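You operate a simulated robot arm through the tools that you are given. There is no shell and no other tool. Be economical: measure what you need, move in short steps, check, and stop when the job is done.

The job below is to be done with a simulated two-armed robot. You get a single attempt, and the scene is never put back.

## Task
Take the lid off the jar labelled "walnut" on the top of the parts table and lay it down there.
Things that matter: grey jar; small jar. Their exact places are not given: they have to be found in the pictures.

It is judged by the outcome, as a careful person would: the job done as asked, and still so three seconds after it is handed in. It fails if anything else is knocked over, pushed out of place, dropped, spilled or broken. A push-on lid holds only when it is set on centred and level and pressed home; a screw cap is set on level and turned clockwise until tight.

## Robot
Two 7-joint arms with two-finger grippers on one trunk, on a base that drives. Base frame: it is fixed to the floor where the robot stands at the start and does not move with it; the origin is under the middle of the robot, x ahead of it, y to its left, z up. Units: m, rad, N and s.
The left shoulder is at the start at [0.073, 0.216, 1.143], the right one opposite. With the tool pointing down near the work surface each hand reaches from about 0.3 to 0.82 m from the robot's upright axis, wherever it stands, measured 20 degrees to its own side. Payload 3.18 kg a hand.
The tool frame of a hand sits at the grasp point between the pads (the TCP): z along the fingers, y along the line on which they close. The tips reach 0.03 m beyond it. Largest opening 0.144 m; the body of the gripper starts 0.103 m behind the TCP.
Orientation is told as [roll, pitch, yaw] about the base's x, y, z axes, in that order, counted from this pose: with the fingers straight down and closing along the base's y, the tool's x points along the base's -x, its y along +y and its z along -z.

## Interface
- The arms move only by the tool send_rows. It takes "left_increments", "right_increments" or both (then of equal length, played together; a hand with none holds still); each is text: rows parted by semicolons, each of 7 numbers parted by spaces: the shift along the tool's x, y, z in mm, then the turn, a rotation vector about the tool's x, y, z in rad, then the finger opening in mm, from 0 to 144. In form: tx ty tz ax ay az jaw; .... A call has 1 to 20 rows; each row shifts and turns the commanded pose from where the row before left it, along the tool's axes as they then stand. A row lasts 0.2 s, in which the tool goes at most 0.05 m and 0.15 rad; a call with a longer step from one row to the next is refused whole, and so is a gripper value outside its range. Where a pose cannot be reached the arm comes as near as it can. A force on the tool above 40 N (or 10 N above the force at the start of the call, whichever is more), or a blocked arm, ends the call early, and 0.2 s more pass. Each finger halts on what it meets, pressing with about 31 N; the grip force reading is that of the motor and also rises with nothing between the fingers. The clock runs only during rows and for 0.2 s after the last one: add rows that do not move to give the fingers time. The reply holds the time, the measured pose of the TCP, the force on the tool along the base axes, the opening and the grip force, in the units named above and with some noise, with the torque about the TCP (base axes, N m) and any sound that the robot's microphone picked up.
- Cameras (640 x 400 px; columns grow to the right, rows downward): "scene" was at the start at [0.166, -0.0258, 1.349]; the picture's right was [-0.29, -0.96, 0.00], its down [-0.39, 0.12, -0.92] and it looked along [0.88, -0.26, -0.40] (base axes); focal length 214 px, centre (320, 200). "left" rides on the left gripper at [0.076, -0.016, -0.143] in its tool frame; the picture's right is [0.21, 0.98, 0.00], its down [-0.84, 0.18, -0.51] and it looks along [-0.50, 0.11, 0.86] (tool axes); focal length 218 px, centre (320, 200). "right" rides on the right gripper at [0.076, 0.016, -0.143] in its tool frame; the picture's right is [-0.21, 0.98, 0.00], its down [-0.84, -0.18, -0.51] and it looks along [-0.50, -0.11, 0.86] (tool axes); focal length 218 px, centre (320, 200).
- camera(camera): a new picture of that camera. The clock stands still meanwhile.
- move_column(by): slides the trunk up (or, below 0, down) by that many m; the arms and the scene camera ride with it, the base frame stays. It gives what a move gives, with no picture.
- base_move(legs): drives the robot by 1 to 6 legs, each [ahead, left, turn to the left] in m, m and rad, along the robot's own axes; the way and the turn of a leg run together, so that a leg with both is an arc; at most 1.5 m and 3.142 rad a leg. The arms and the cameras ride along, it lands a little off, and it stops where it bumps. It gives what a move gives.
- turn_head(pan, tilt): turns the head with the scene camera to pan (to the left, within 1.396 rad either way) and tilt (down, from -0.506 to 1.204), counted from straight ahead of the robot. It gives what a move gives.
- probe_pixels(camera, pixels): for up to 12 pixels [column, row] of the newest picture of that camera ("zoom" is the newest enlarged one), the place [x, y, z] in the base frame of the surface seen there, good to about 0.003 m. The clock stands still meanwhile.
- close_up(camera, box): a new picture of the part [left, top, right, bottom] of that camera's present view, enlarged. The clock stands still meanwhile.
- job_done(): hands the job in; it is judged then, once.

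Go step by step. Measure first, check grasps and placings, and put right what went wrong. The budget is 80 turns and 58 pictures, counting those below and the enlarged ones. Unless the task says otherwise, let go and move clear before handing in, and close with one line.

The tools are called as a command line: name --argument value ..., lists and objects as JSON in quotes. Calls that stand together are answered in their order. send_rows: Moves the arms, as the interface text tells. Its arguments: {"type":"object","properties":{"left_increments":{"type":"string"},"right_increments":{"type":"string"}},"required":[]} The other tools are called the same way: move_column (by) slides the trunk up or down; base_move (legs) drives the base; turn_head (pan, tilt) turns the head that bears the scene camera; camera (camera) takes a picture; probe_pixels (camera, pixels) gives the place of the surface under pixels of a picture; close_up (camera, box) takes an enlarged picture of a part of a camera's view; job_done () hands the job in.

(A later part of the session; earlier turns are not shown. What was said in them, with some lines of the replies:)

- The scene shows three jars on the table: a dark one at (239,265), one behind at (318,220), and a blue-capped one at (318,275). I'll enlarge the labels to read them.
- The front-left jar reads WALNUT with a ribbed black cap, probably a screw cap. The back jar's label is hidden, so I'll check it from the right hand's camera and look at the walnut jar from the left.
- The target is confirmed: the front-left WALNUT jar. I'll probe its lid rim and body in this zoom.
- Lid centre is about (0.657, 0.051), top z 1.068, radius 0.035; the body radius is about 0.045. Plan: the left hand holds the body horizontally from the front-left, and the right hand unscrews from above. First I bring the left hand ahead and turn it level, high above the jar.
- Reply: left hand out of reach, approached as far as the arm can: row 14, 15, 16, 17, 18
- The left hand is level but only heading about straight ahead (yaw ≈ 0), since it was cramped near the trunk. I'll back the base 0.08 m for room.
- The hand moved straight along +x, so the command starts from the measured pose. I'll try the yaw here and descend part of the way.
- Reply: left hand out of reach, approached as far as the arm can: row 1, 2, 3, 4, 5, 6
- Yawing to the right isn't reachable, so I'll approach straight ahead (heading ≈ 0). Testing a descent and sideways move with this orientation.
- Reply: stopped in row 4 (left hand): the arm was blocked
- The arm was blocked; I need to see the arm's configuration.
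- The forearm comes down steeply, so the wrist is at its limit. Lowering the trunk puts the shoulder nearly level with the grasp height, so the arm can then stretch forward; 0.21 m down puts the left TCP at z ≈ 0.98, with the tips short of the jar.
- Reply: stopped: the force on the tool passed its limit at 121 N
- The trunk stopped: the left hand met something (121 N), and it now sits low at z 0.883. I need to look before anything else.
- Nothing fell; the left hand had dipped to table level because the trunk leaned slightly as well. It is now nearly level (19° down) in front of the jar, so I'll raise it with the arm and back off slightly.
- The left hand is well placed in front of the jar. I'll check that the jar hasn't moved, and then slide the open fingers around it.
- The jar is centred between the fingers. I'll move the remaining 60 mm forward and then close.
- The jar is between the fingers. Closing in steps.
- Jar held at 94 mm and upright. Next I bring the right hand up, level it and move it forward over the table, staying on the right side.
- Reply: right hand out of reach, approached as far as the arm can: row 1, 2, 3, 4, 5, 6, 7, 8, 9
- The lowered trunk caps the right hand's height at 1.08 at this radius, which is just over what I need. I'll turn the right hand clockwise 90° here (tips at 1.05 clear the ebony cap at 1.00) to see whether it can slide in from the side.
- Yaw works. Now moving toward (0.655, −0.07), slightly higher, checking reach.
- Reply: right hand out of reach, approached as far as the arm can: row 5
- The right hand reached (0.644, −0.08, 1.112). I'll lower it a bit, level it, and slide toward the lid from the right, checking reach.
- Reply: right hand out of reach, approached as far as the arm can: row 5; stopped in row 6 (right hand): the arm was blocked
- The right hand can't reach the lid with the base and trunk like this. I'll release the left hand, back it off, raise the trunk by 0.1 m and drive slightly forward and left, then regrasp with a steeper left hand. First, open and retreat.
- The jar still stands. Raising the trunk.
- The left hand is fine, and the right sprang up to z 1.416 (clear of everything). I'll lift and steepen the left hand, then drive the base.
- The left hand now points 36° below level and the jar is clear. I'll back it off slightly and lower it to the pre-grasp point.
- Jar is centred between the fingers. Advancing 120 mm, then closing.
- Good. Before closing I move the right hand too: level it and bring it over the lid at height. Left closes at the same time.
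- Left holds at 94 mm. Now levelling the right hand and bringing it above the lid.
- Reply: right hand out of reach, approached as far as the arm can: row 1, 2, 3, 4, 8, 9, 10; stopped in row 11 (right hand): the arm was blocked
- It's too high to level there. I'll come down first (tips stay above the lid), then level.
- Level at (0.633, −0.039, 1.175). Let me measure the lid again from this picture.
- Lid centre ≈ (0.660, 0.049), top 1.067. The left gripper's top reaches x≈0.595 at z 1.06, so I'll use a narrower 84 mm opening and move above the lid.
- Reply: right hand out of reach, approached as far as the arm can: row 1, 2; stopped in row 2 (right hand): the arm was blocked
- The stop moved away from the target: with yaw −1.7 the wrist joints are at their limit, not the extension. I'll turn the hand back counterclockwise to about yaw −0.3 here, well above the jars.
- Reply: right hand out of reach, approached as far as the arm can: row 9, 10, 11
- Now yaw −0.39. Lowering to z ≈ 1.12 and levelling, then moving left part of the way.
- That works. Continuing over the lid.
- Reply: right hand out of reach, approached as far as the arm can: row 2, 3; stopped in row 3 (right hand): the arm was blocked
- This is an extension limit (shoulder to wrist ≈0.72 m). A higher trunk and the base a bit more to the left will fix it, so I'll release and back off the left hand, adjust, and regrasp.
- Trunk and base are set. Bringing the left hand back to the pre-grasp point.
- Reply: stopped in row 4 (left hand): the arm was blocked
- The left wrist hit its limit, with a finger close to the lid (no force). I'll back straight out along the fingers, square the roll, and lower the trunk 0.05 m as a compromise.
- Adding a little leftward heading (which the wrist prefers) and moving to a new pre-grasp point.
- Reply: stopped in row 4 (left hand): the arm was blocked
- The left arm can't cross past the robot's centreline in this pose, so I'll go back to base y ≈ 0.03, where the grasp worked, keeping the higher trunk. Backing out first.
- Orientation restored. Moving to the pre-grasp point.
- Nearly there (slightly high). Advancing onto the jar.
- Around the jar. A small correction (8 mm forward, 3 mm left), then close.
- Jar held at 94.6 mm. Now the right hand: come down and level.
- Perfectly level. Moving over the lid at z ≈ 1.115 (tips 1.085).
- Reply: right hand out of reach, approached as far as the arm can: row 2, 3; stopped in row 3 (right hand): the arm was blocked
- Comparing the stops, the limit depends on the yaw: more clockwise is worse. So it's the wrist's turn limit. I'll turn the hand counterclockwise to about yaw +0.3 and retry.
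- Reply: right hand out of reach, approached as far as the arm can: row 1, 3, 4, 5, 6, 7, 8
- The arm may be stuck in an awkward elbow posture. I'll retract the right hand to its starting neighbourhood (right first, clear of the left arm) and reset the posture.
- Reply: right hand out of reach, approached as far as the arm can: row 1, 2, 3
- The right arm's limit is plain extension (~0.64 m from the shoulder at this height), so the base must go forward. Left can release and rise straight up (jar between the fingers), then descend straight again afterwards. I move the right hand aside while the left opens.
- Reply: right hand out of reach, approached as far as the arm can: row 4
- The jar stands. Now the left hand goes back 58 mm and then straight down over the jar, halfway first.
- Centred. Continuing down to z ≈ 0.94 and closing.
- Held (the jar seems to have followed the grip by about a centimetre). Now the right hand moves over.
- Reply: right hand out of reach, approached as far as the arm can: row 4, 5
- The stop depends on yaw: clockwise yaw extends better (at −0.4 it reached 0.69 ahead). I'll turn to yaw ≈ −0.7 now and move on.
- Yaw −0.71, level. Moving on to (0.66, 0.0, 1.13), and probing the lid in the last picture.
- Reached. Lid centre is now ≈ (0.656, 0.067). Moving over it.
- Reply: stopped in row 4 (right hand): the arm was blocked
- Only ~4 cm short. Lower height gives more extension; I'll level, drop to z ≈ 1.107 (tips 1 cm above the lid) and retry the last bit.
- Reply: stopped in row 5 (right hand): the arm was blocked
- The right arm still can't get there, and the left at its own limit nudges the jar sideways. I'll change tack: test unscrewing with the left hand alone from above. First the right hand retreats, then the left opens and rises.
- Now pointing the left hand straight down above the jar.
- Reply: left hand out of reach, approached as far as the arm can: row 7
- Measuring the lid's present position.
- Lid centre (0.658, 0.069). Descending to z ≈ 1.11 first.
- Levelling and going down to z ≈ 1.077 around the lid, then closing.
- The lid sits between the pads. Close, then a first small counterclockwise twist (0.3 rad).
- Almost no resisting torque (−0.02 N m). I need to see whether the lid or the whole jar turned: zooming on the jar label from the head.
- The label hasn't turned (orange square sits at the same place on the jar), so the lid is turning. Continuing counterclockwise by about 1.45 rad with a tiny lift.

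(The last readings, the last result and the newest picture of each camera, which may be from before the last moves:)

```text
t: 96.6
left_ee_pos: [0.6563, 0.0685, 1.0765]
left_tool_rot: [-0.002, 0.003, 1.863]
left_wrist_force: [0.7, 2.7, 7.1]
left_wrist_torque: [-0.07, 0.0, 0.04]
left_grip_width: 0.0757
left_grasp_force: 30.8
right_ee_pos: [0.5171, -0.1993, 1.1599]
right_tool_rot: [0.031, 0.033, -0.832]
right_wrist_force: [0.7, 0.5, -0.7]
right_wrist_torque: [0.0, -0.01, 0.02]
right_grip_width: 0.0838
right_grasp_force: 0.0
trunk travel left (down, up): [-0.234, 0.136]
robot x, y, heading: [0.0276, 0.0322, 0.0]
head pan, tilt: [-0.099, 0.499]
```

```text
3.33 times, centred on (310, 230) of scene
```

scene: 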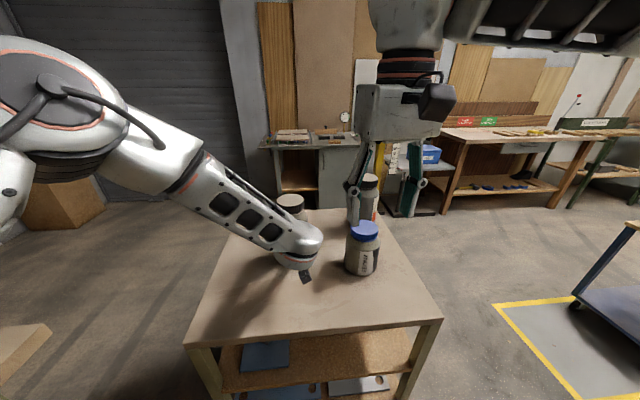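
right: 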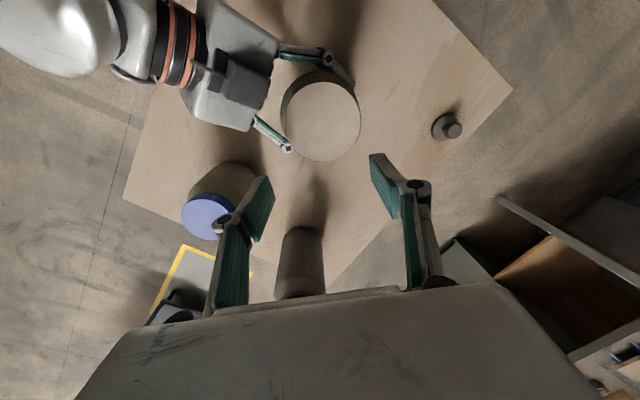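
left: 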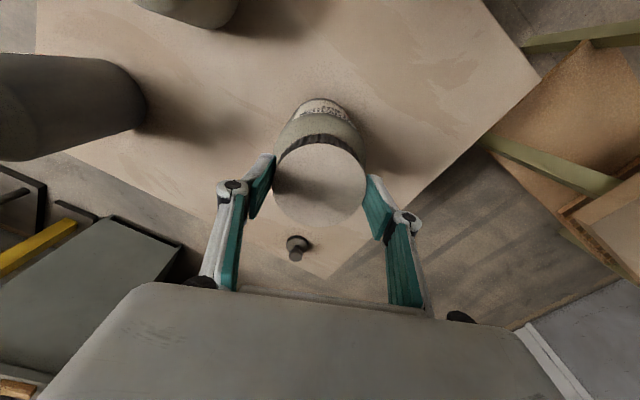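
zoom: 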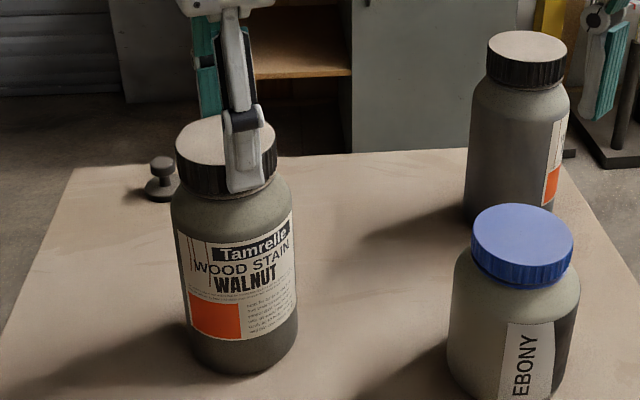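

The jar's label stays put while the lid turned. Quick test: lift 5 mm and read the vertical force, which tells whether the jar's weight comes along.

send_rows --left_increments "0 0 -1 0 0 0 58;0 0 -1 0 0 0 58;0 0 -1.5 0 0 0 58;0 0 -1.5 0 0 0 58;0 0 0 0 0 0 58"

```text
t: 97.8
left_ee_pos: [0.6581, 0.0673, 1.0812]
left_tool_rot: [0.001, 0.0, 1.861]
left_wrist_force: [-0.2, 0.9, -7.0]
left_wrist_torque: [0.02, -0.01, -0.02]
left_grip_width: 0.0754
left_grasp_force: 30.8
right_ee_pos: [0.5181, -0.1995, 1.1582]
right_tool_rot: [0.029, 0.039, -0.833]
right_wrist_force: [0.5, 0.6, -0.2]
right_wrist_torque: [-0.01, 0.01, 0.01]
right_grip_width: 0.0837
right_grasp_force: 0.1
trunk travel left (down, up): [-0.234, 0.136]
robot x, y, heading: [0.0292, 0.0302, 0.003]
head pan, tilt: [-0.099, 0.499]
```

−7 N: the jar's weight hangs on it, so it's still threaded. Set it back down, open, turn the hand back and regrip for another stroke.

send_rows --left_increments "0 0 2 0 0 0 58;0 0 2.5 0 0 0 58;0 0 0 0 0 0 70;0 0 0 0 0 0 84;0 0 0 0 0 0 84;0 0 0 0 0 0.149 84;0 0 0 0 0 0.149 84;0 0 0 0 0 0.149 84;0 0 0 0 0 0.149 84;0 0 0 0 0 0.149 84;0 0 0 0 0 0.149 84;0 0 0 0 0 0.149 84;0 0 0 0 0 0.149 84;0 0 0 0 0 0.149 84;0 0 0 0 0 0.149 84;0 0 0 0 0 0.149 84;0 0 0 0 0 0.149 84;0 0 0 0 0 0 70;0 0 0 0 0 0 58;0 0 0 0 0 0 58"

```text
t: 102.0
left_ee_pos: [0.6564, 0.068, 1.0788]
left_tool_rot: [-0.002, -0.001, 0.073]
left_wrist_force: [1.0, 3.1, 3.4]
left_wrist_torque: [0.08, -0.13, 0.0]
left_grip_width: 0.0761
left_grasp_force: 31.1
right_ee_pos: [0.5174, -0.1993, 1.1598]
right_tool_rot: [0.029, 0.035, -0.833]
right_wrist_force: [0.4, 0.2, -0.4]
right_wrist_torque: [-0.05, 0.03, -0.02]
right_grip_width: 0.0838
right_grasp_force: 0.1
trunk travel left (down, up): [-0.234, 0.136]
robot x, y, heading: [0.025, 0.0293, 0.005]
head pan, tilt: [-0.099, 0.499]
```

Second stroke: counterclockwise 1.9 rad, then a 5 mm lift test.

send_rows --left_increments "0 0 -0.1 0 0 -0.145 58;0 0 -0.1 0 0 -0.145 58;0 0 -0.1 0 0 -0.145 58;0 0 -0.1 0 0 -0.145 58;0 0 -0.1 0 0 -0.145 58;0 0 -0.1 0 0 -0.145 58;0 0 -0.1 0 0 -0.145 58;0 0 -0.1 0 0 -0.145 58;0 0 -0.1 0 0 -0.145 58;0 0 -0.1 0 0 -0.145 58;0 0 -0.1 0 0 -0.145 58;0 0 -0.1 0 0 -0.145 58;0 0 -0.1 0 0 -0.145 58;0 0 -1 0 0 0 58;0 0 -1.5 0 0 0 58;0 0 -1.5 0 0 0 58;0 0 -1 0 0 0 58;0 0 0 0 0 0 58"

close_up --camera "scene" --box '[230, 170, 390, 290]'

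```text
t: 105.8
left_ee_pos: [0.6583, 0.0685, 1.0842]
left_tool_rot: [0.001, 0.001, 1.96]
left_wrist_force: [-0.5, 0.5, -5.9]
left_wrist_torque: [-0.02, -0.01, 0.02]
left_grip_width: 0.0762
left_grasp_force: 31.2
right_ee_pos: [0.5192, -0.1993, 1.1591]
right_tool_rot: [0.03, 0.037, -0.831]
right_wrist_force: [0.3, 0.0, 0.4]
right_wrist_torque: [-0.03, -0.01, -0.03]
right_grip_width: 0.0836
right_grasp_force: 0.1
trunk travel left (down, up): [-0.234, 0.136]
robot x, y, heading: [0.0235, 0.0283, 0.002]
head pan, tilt: [-0.099, 0.499]
```

```text
3.33 times, centred on (310, 230) of scene
```

zoom: 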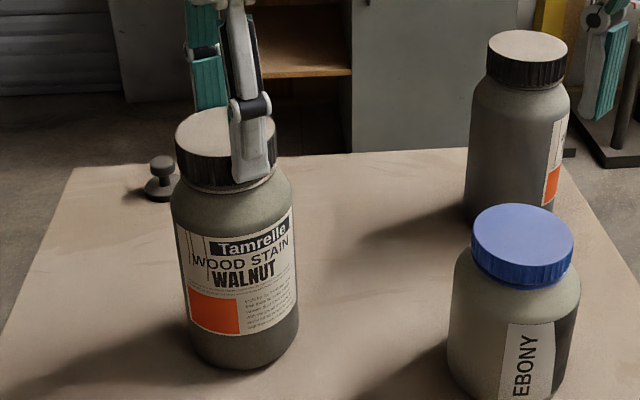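

The label is still unturned after another 1.9 rad, so the lid is turning; it's still threaded (−5.9 N). Third stroke: set down, reset the hand, regrip.

send_rows --left_increments "0 0 2 0 0 0 58;0 0 3 0 0 0 58;0 0 0 0 0 0 70;0 0 0 0 0 0 84;0 0 0 0 0 0.149 84;0 0 0 0 0 0.149 84;0 0 0 0 0 0.149 84;0 0 0 0 0 0.149 84;0 0 0 0 0 0.149 84;0 0 0 0 0 0.149 84;0 0 0 0 0 0.149 84;0 0 0 0 0 0.149 84;0 0 0 0 0 0.149 84;0 0 0 0 0 0.149 84;0 0 0 0 0 0.149 84;0 0 0 0 0 0.149 84;0 0 0 0 0 0.149 84;0 0 0 0 0 0 70;0 0 0 0 0 0 58;0 0 0 0 0 0 58"

send_rows --left_increments "0 0 -0.1 0 0 -0.145 58;0 0 -0.1 0 0 -0.145 58;0 0 -0.1 0 0 -0.145 58;0 0 -0.1 0 0 -0.145 58;0 0 -0.1 0 0 -0.145 58;0 0 -0.1 0 0 -0.145 58;0 0 -0.1 0 0 -0.145 58;0 0 -0.1 0 0 -0.145 58;0 0 -0.1 0 0 -0.145 58;0 0 -0.1 0 0 -0.145 58;0 0 -0.1 0 0 -0.145 58;0 0 -0.1 0 0 -0.145 58;0 0 -0.1 0 0 -0.145 58;0 0 -1 0 0 0 58;0 0 -1.5 0 0 0 58;0 0 -1.5 0 0 0 58;0 0 -1 0 0 0 58;0 0 0 0 0 0 58"

```text
t: 110.0
left_ee_pos: [0.6566, 0.0681, 1.0784]
left_tool_rot: [-0.003, 0.0, 0.019]
left_wrist_force: [0.4, 1.1, 1.9]
left_wrist_torque: [-0.13, -0.12, -0.04]
left_grip_width: 0.0727
left_grasp_force: 30.8
right_ee_pos: [0.5166, -0.1994, 1.1599]
right_tool_rot: [0.028, 0.034, -0.834]
right_wrist_force: [-0.2, 0.3, -0.2]
right_wrist_torque: [0.03, 0.01, 0.03]
right_grip_width: 0.0842
right_grasp_force: 0.1
trunk travel left (down, up): [-0.234, 0.136]
robot x, y, heading: [0.0204, 0.0275, 0.004]
head pan, tilt: [-0.099, 0.499]
```

```text
t: 113.8
left_ee_pos: [0.6576, 0.0685, 1.0846]
left_tool_rot: [0.0, 0.001, 1.906]
left_wrist_force: [1.3, -0.2, -0.7]
left_wrist_torque: [-0.01, -0.03, 0.0]
left_grip_width: 0.0724
left_grasp_force: 30.7
right_ee_pos: [0.5186, -0.1997, 1.159]
right_tool_rot: [0.029, 0.038, -0.832]
right_wrist_force: [-0.9, -0.5, -0.2]
right_wrist_torque: [-0.02, -0.02, 0.04]
right_grip_width: 0.0839
right_grasp_force: 0.2
trunk travel left (down, up): [-0.234, 0.136]
robot x, y, heading: [0.0235, 0.0308, 0.001]
head pan, tilt: [-0.099, 0.499]
```

Now only −0.7 N: the lid seems free. Checking visually.

close_up --camera "scene" --box '[230, 170, 390, 290]'

```text
3.33 times, centred on (310, 230) of scene
```

zoom: 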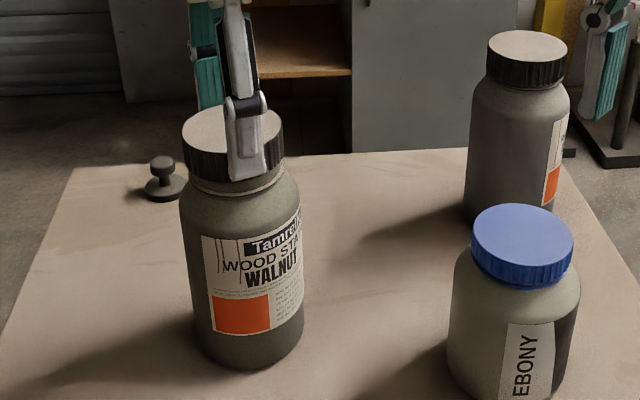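

The neck shows below the raised lid: it's coming off. I'll lift it well clear and probe candidate places on the table to the left.

probe_pixels --camera "zoom" --pixels '[[100, 300], [60, 320], [120, 340], [40, 380], [90, 230], [20, 280], [300, 385], [245, 355]]'

send_rows --left_increments "0 0 -5 0 0 0 58;0 0 -5 0 0 0 58;0 0 -10 0 0 0 58;0 0 -10 0 0 0 58;0 0 -15 0 0 0 58;0 0 0 0 0 0 58"

```text
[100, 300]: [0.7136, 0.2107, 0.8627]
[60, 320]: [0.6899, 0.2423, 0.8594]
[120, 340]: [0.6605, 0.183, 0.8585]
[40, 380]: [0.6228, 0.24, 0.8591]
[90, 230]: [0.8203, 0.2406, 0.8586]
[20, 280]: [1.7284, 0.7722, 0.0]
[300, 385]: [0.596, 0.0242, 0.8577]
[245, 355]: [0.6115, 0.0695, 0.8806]
```

```text
t: 115.2
left_ee_pos: [0.6568, 0.0684, 1.1306]
left_tool_rot: [-0.001, 0.001, 1.905]
left_wrist_force: [-0.2, 0.2, -0.3]
left_wrist_torque: [-0.03, 0.01, 0.0]
left_grip_width: 0.058
left_grasp_force: 0.0
right_ee_pos: [0.518, -0.1986, 1.1591]
right_tool_rot: [0.03, 0.037, -0.833]
right_wrist_force: [0.2, 0.5, -0.4]
right_wrist_torque: [0.0, 0.01, 0.01]
right_grip_width: 0.084
right_grasp_force: 0.1
trunk travel left (down, up): [-0.234, 0.136]
robot x, y, heading: [0.0242, 0.0264, 0.001]
head pan, tilt: [-0.099, 0.499]
```

The fingers closed to 58 mm with no force: the lid slipped out. I must see where it is.

camera --camera "left"

```text
2 pictures are left
```

left: 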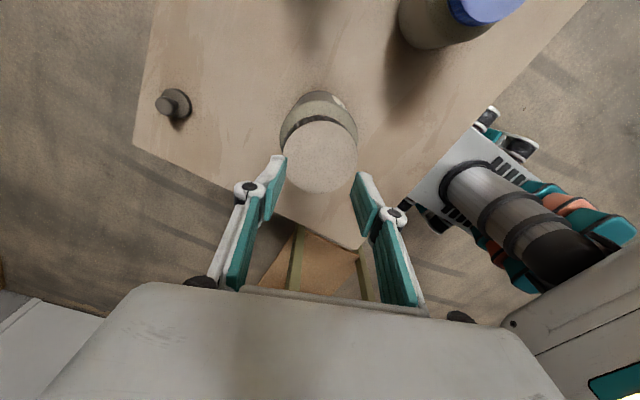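

The lid is still sitting on the jar. Measuring its height, level and centre (probes are free).

probe_pixels --camera "left" --pixels '[[320, 157], [286, 157], [354, 157], [320, 124], [320, 189], [300, 135], [342, 180], [342, 135], [298, 180]]'

```text
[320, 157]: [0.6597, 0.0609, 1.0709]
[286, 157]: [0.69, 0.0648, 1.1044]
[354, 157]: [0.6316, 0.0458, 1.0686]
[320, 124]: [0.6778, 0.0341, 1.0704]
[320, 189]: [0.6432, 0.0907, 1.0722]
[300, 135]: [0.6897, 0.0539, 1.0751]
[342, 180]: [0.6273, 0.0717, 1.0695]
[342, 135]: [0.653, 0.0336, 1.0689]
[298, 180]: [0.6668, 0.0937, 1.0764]
```

The lid rests loose on the jar top (~4 mm up) centred at (0.660, 0.063); my last grip was off-centre by 6 mm and slipped. I'll turn the hand back, recentre, go slightly deeper and regrip.

send_rows --left_increments "0 0 0 0 0 0.149 84;0 0 0 0 0 0.149 84;0 0 0 0 0 0.149 84;0 0 0 0 0 0.149 84;0 0 0 0 0 0.149 84;0 0 0 0 0 0.149 84;0 0 0 0 0 0.149 84;0 0 0 0 0 0.149 84;0 0 0 0 0 0.149 84;0 0 0 0 0 0.149 84;0 0 0 0 0 0.149 84;0 0 0 0 0 0.149 84;-2.4 -5.8 0 0 0 0 84;0 0 18 0 0 0 84;0 0 18 0 0 0 84;0 0 18 0 0 0 84;0 0 2 0 0 0 84;0 0 0 0 0 0 70;0 0 0 0 0 0 58;0 0 0 0 0 0 58"

```text
t: 119.4
left_ee_pos: [0.6598, 0.0633, 1.0744]
left_tool_rot: [-0.002, -0.002, 0.117]
left_wrist_force: [-0.9, 1.5, 0.8]
left_wrist_torque: [0.03, 0.01, 0.0]
left_grip_width: 0.0748
left_grasp_force: 30.5
right_ee_pos: [0.5168, -0.2004, 1.1595]
right_tool_rot: [0.031, 0.037, -0.832]
right_wrist_force: [0.3, 0.3, 0.3]
right_wrist_torque: [-0.02, 0.04, 0.01]
right_grip_width: 0.0841
right_grasp_force: 0.1
trunk travel left (down, up): [-0.234, 0.136]
robot x, y, heading: [0.0257, 0.0279, 0.004]
head pan, tilt: [-0.099, 0.499]
```

Good, full-diameter grip (74.8 mm). One more counterclockwise stroke, then a small lift to read the weight.

send_rows --left_increments "0 0 -0.15 0 0 -0.145 58;0 0 -0.15 0 0 -0.145 58;0 0 -0.15 0 0 -0.145 58;0 0 -0.15 0 0 -0.145 58;0 0 -0.15 0 0 -0.145 58;0 0 -0.15 0 0 -0.145 58;0 0 -0.15 0 0 -0.145 58;0 0 -0.15 0 0 -0.145 58;0 0 -0.15 0 0 -0.145 58;0 0 -0.15 0 0 -0.145 58;0 0 -0.15 0 0 -0.145 58;0 0 -0.15 0 0 -0.145 58;0 0 -0.15 0 0 -0.145 58;0 0 -1 0 0 0 58;0 0 -1.5 0 0 0 58;0 0 -1.5 0 0 0 58;0 0 -1 0 0 0 58;0 0 0 0 0 0 58"

```text
t: 123.2
left_ee_pos: [0.6594, 0.0628, 1.0808]
left_tool_rot: [0.001, 0.001, 2.002]
left_wrist_force: [0.9, 0.2, -0.1]
left_wrist_torque: [0.01, -0.05, 0.01]
left_grip_width: 0.0741
left_grasp_force: 30.7
right_ee_pos: [0.5183, -0.1995, 1.1589]
right_tool_rot: [0.029, 0.038, -0.832]
right_wrist_force: [0.4, 0.0, 0.5]
right_wrist_torque: [0.02, -0.01, -0.02]
right_grip_width: 0.0838
right_grasp_force: 0.1
trunk travel left (down, up): [-0.234, 0.136]
robot x, y, heading: [0.0237, 0.0283, -0.002]
head pan, tilt: [-0.099, 0.499]
```

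No jar weight, grip 74.1 mm. Lifting slowly.

send_rows --left_increments "0 0 -3 0 0 0 58;0 0 -4 0 0 0 58;0 0 -5 0 0 0 58;0 0 -6 0 0 0 58;0 0 -8 0 0 0 58;0 0 -10 0 0 0 58;0 0 -12 0 0 0 58;0 0 -12 0 0 0 58;0 0 0 0 0 0 58"

```text
t: 125.2
left_ee_pos: [0.6604, 0.0625, 1.14]
left_tool_rot: [0.001, 0.002, 2.003]
left_wrist_force: [0.3, 0.4, 0.2]
left_wrist_torque: [0.02, -0.01, 0.02]
left_grip_width: 0.0739
left_grasp_force: 31.1
right_ee_pos: [0.5183, -0.2, 1.1586]
right_tool_rot: [0.03, 0.036, -0.831]
right_wrist_force: [-0.1, 0.3, -0.9]
right_wrist_torque: [0.0, -0.02, 0.01]
right_grip_width: 0.0839
right_grasp_force: 0.0
trunk travel left (down, up): [-0.234, 0.136]
robot x, y, heading: [0.0261, 0.0319, 0.002]
head pan, tilt: [-0.099, 0.499]
```

The lid is off and held at z 1.14. I'll carry it to a clear spot at about (0.60, 0.20), turn the hand to yaw 0.8, and come partway down.

send_rows --left_increments "-30 -0.6 0 0 0 0 58;-30 -0.6 0 0 0 0 58;-30 -0.6 0 0 0 0 58;-30 -0.6 0 0 0 0 58;-30 -0.6 0 0 0 0 58;0 0 0 0 0 0.149 58;0 0 0 0 0 0.149 58;0 0 0 0 0 0.149 58;0 0 0 0 0 0.149 58;0 0 0 0 0 0.149 58;0 0 0 0 0 0.149 58;0 0 0 0 0 0.149 58;0 0 0 0 0 0.149 58;0 0 30 0 0 0 58;0 0 30 0 0 0 58;0 0 30 0 0 0 58;0 0 30 0 0 0 58;0 0 30 0 0 0 58;0 0 30 0 0 0 58;0 0 0 0 0 0 58"

```text
t: 129.4
left_ee_pos: [0.6013, 0.198, 0.9619]
left_tool_rot: [-0.001, 0.001, 0.811]
left_wrist_force: [0.4, -0.8, -0.6]
left_wrist_torque: [-0.01, 0.02, -0.02]
left_grip_width: 0.072
left_grasp_force: 31.0
right_ee_pos: [0.5172, -0.2001, 1.1598]
right_tool_rot: [0.03, 0.034, -0.833]
right_wrist_force: [-0.1, 0.4, 0.3]
right_wrist_torque: [-0.01, 0.0, 0.0]
right_grip_width: 0.084
right_grasp_force: 0.0
trunk travel left (down, up): [-0.234, 0.136]
robot x, y, heading: [0.0257, 0.0299, 0.002]
head pan, tilt: [-0.099, 0.499]
```

Grip reads 72 mm; I'll lower promptly to near the table.

send_rows --left_increments "0 0 25 0 0 0 58;0 0 20 0 0 0 58;0 0 8 0 0 0 58;0 0 3 0 0 0 58;0 0 2 0 0 0 58;0 0 0 0 0 0 58"

```text
t: 130.8
left_ee_pos: [0.6006, 0.1984, 0.9018]
left_tool_rot: [-0.002, -0.001, 0.809]
left_wrist_force: [0.2, 0.1, -0.1]
left_wrist_torque: [0.0, -0.03, -0.03]
left_grip_width: 0.072
left_grasp_force: 31.0
right_ee_pos: [0.5187, -0.1984, 1.1595]
right_tool_rot: [0.031, 0.034, -0.833]
right_wrist_force: [-0.5, -0.4, -0.3]
right_wrist_torque: [0.01, 0.01, 0.01]
right_grip_width: 0.0838
right_grasp_force: 0.0
trunk travel left (down, up): [-0.234, 0.136]
robot x, y, heading: [0.0238, 0.0296, 0.001]
head pan, tilt: [-0.099, 0.499]
```

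No contact yet. A look from the left camera to see how the lid sits in the fingers.

camera --camera "left"

```text
1 pictures are left
```

left: 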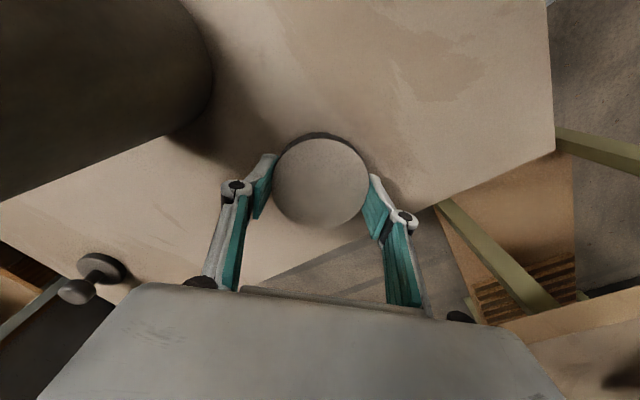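

The lid is held level. Probing its top height, tilt and nearby table/edge.

probe_pixels --camera "left" --pixels '[[320, 180], [285, 180], [355, 180], [320, 145], [320, 215], [320, 225], [320, 240], [400, 205], [370, 150], [300, 134], [345, 225]]'

```text
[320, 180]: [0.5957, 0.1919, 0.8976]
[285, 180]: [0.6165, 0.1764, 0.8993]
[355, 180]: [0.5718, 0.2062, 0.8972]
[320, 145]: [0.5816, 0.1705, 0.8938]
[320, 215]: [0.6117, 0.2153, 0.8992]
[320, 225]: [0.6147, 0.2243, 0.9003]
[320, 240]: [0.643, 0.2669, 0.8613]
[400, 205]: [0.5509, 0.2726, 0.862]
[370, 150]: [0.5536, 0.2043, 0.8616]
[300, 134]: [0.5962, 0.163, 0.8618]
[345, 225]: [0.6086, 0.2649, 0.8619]
```

Lid top 0.898, table 0.860 all around with margin to the edge. Creeping down.

send_rows --left_increments "0 0 1.5 0 0 0 58;0 0 1.5 0 0 0 58;0 0 1.5 0 0 0 58;0 0 1.5 0 0 0 58;0 0 0 0 0 0 58"

```text
t: 132.0
left_ee_pos: [0.5998, 0.1995, 0.8965]
left_tool_rot: [-0.001, 0.0, 0.808]
left_wrist_force: [0.4, 0.2, 0.5]
left_wrist_torque: [0.01, 0.03, 0.01]
left_grip_width: 0.0717
left_grasp_force: 30.9
right_ee_pos: [0.5176, -0.1999, 1.1596]
right_tool_rot: [0.028, 0.035, -0.833]
right_wrist_force: [0.2, -0.2, 0.2]
right_wrist_torque: [0.01, 0.03, 0.0]
right_grip_width: 0.0839
right_grasp_force: 0.1
trunk travel left (down, up): [-0.234, 0.136]
robot x, y, heading: [0.0267, 0.0274, -0.001]
head pan, tilt: [-0.099, 0.499]
5 turns are left
```

Few turns remain: down a final 4 mm, open gently, and rise clear, all in one go.

send_rows --left_increments "0 0 1.3 0 0 0 58;0 0 1.3 0 0 0 58;0 0 1.2 0 0 0 58;0 0 0 0 0 0 58;0 0 0 0 0 0 70;0 0 0 0 0 0 78;0 0 0 0 0 0 90;0 0 0 0 0 0 90;0 0 -10 0 0 0 90;0 0 -20 0 0 0 90;0 0 -30 0 0 0 90;0 0 -40 0 0 0 90;0 0 -40 0 0 0 90;0 0 -40 0 0 0 90;0 0 -30 0 0 0 90;0 0 0 0 0 0 90"

```text
t: 135.4
left_ee_pos: [0.6007, 0.1974, 1.1018]
left_tool_rot: [-0.002, 0.001, 0.81]
left_wrist_force: [-0.1, 0.8, -0.2]
left_wrist_torque: [0.0, 0.01, -0.03]
left_grip_width: 0.09
left_grasp_force: 0.1
right_ee_pos: [0.5177, -0.1993, 1.1594]
right_tool_rot: [0.029, 0.038, -0.831]
right_wrist_force: [0.9, 0.1, -0.1]
right_wrist_torque: [0.03, 0.0, 0.02]
right_grip_width: 0.084
right_grasp_force: 0.1
trunk travel left (down, up): [-0.234, 0.136]
robot x, y, heading: [0.0271, 0.0282, 0.006]
head pan, tilt: [-0.099, 0.499]
4 turns are left
```

The left hand is clear. Last picture to confirm the result.

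camera --camera "scene"

```text
0 pictures are left
3 turns are left
```

scene: 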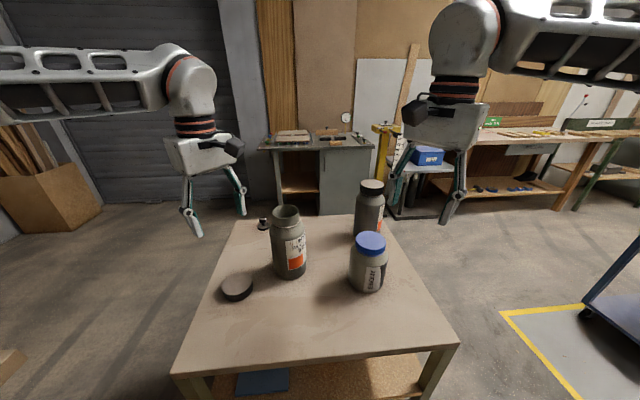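

The walnut jar stands open at (288, 240), its lid lies flat on the table at (237, 287), and the other jars and the knob are still standing with both hands clear. I'm handing it in.

job_done

```text
The job is handed in.
```

The lid of the walnut jar is off and lies flat on the parts table, to the left of the open jar. The jar slid about 1.5 cm to the left and turned slightly while I worked on it. The ebony jar, the back jar and the small knob were still standing in the last picture.
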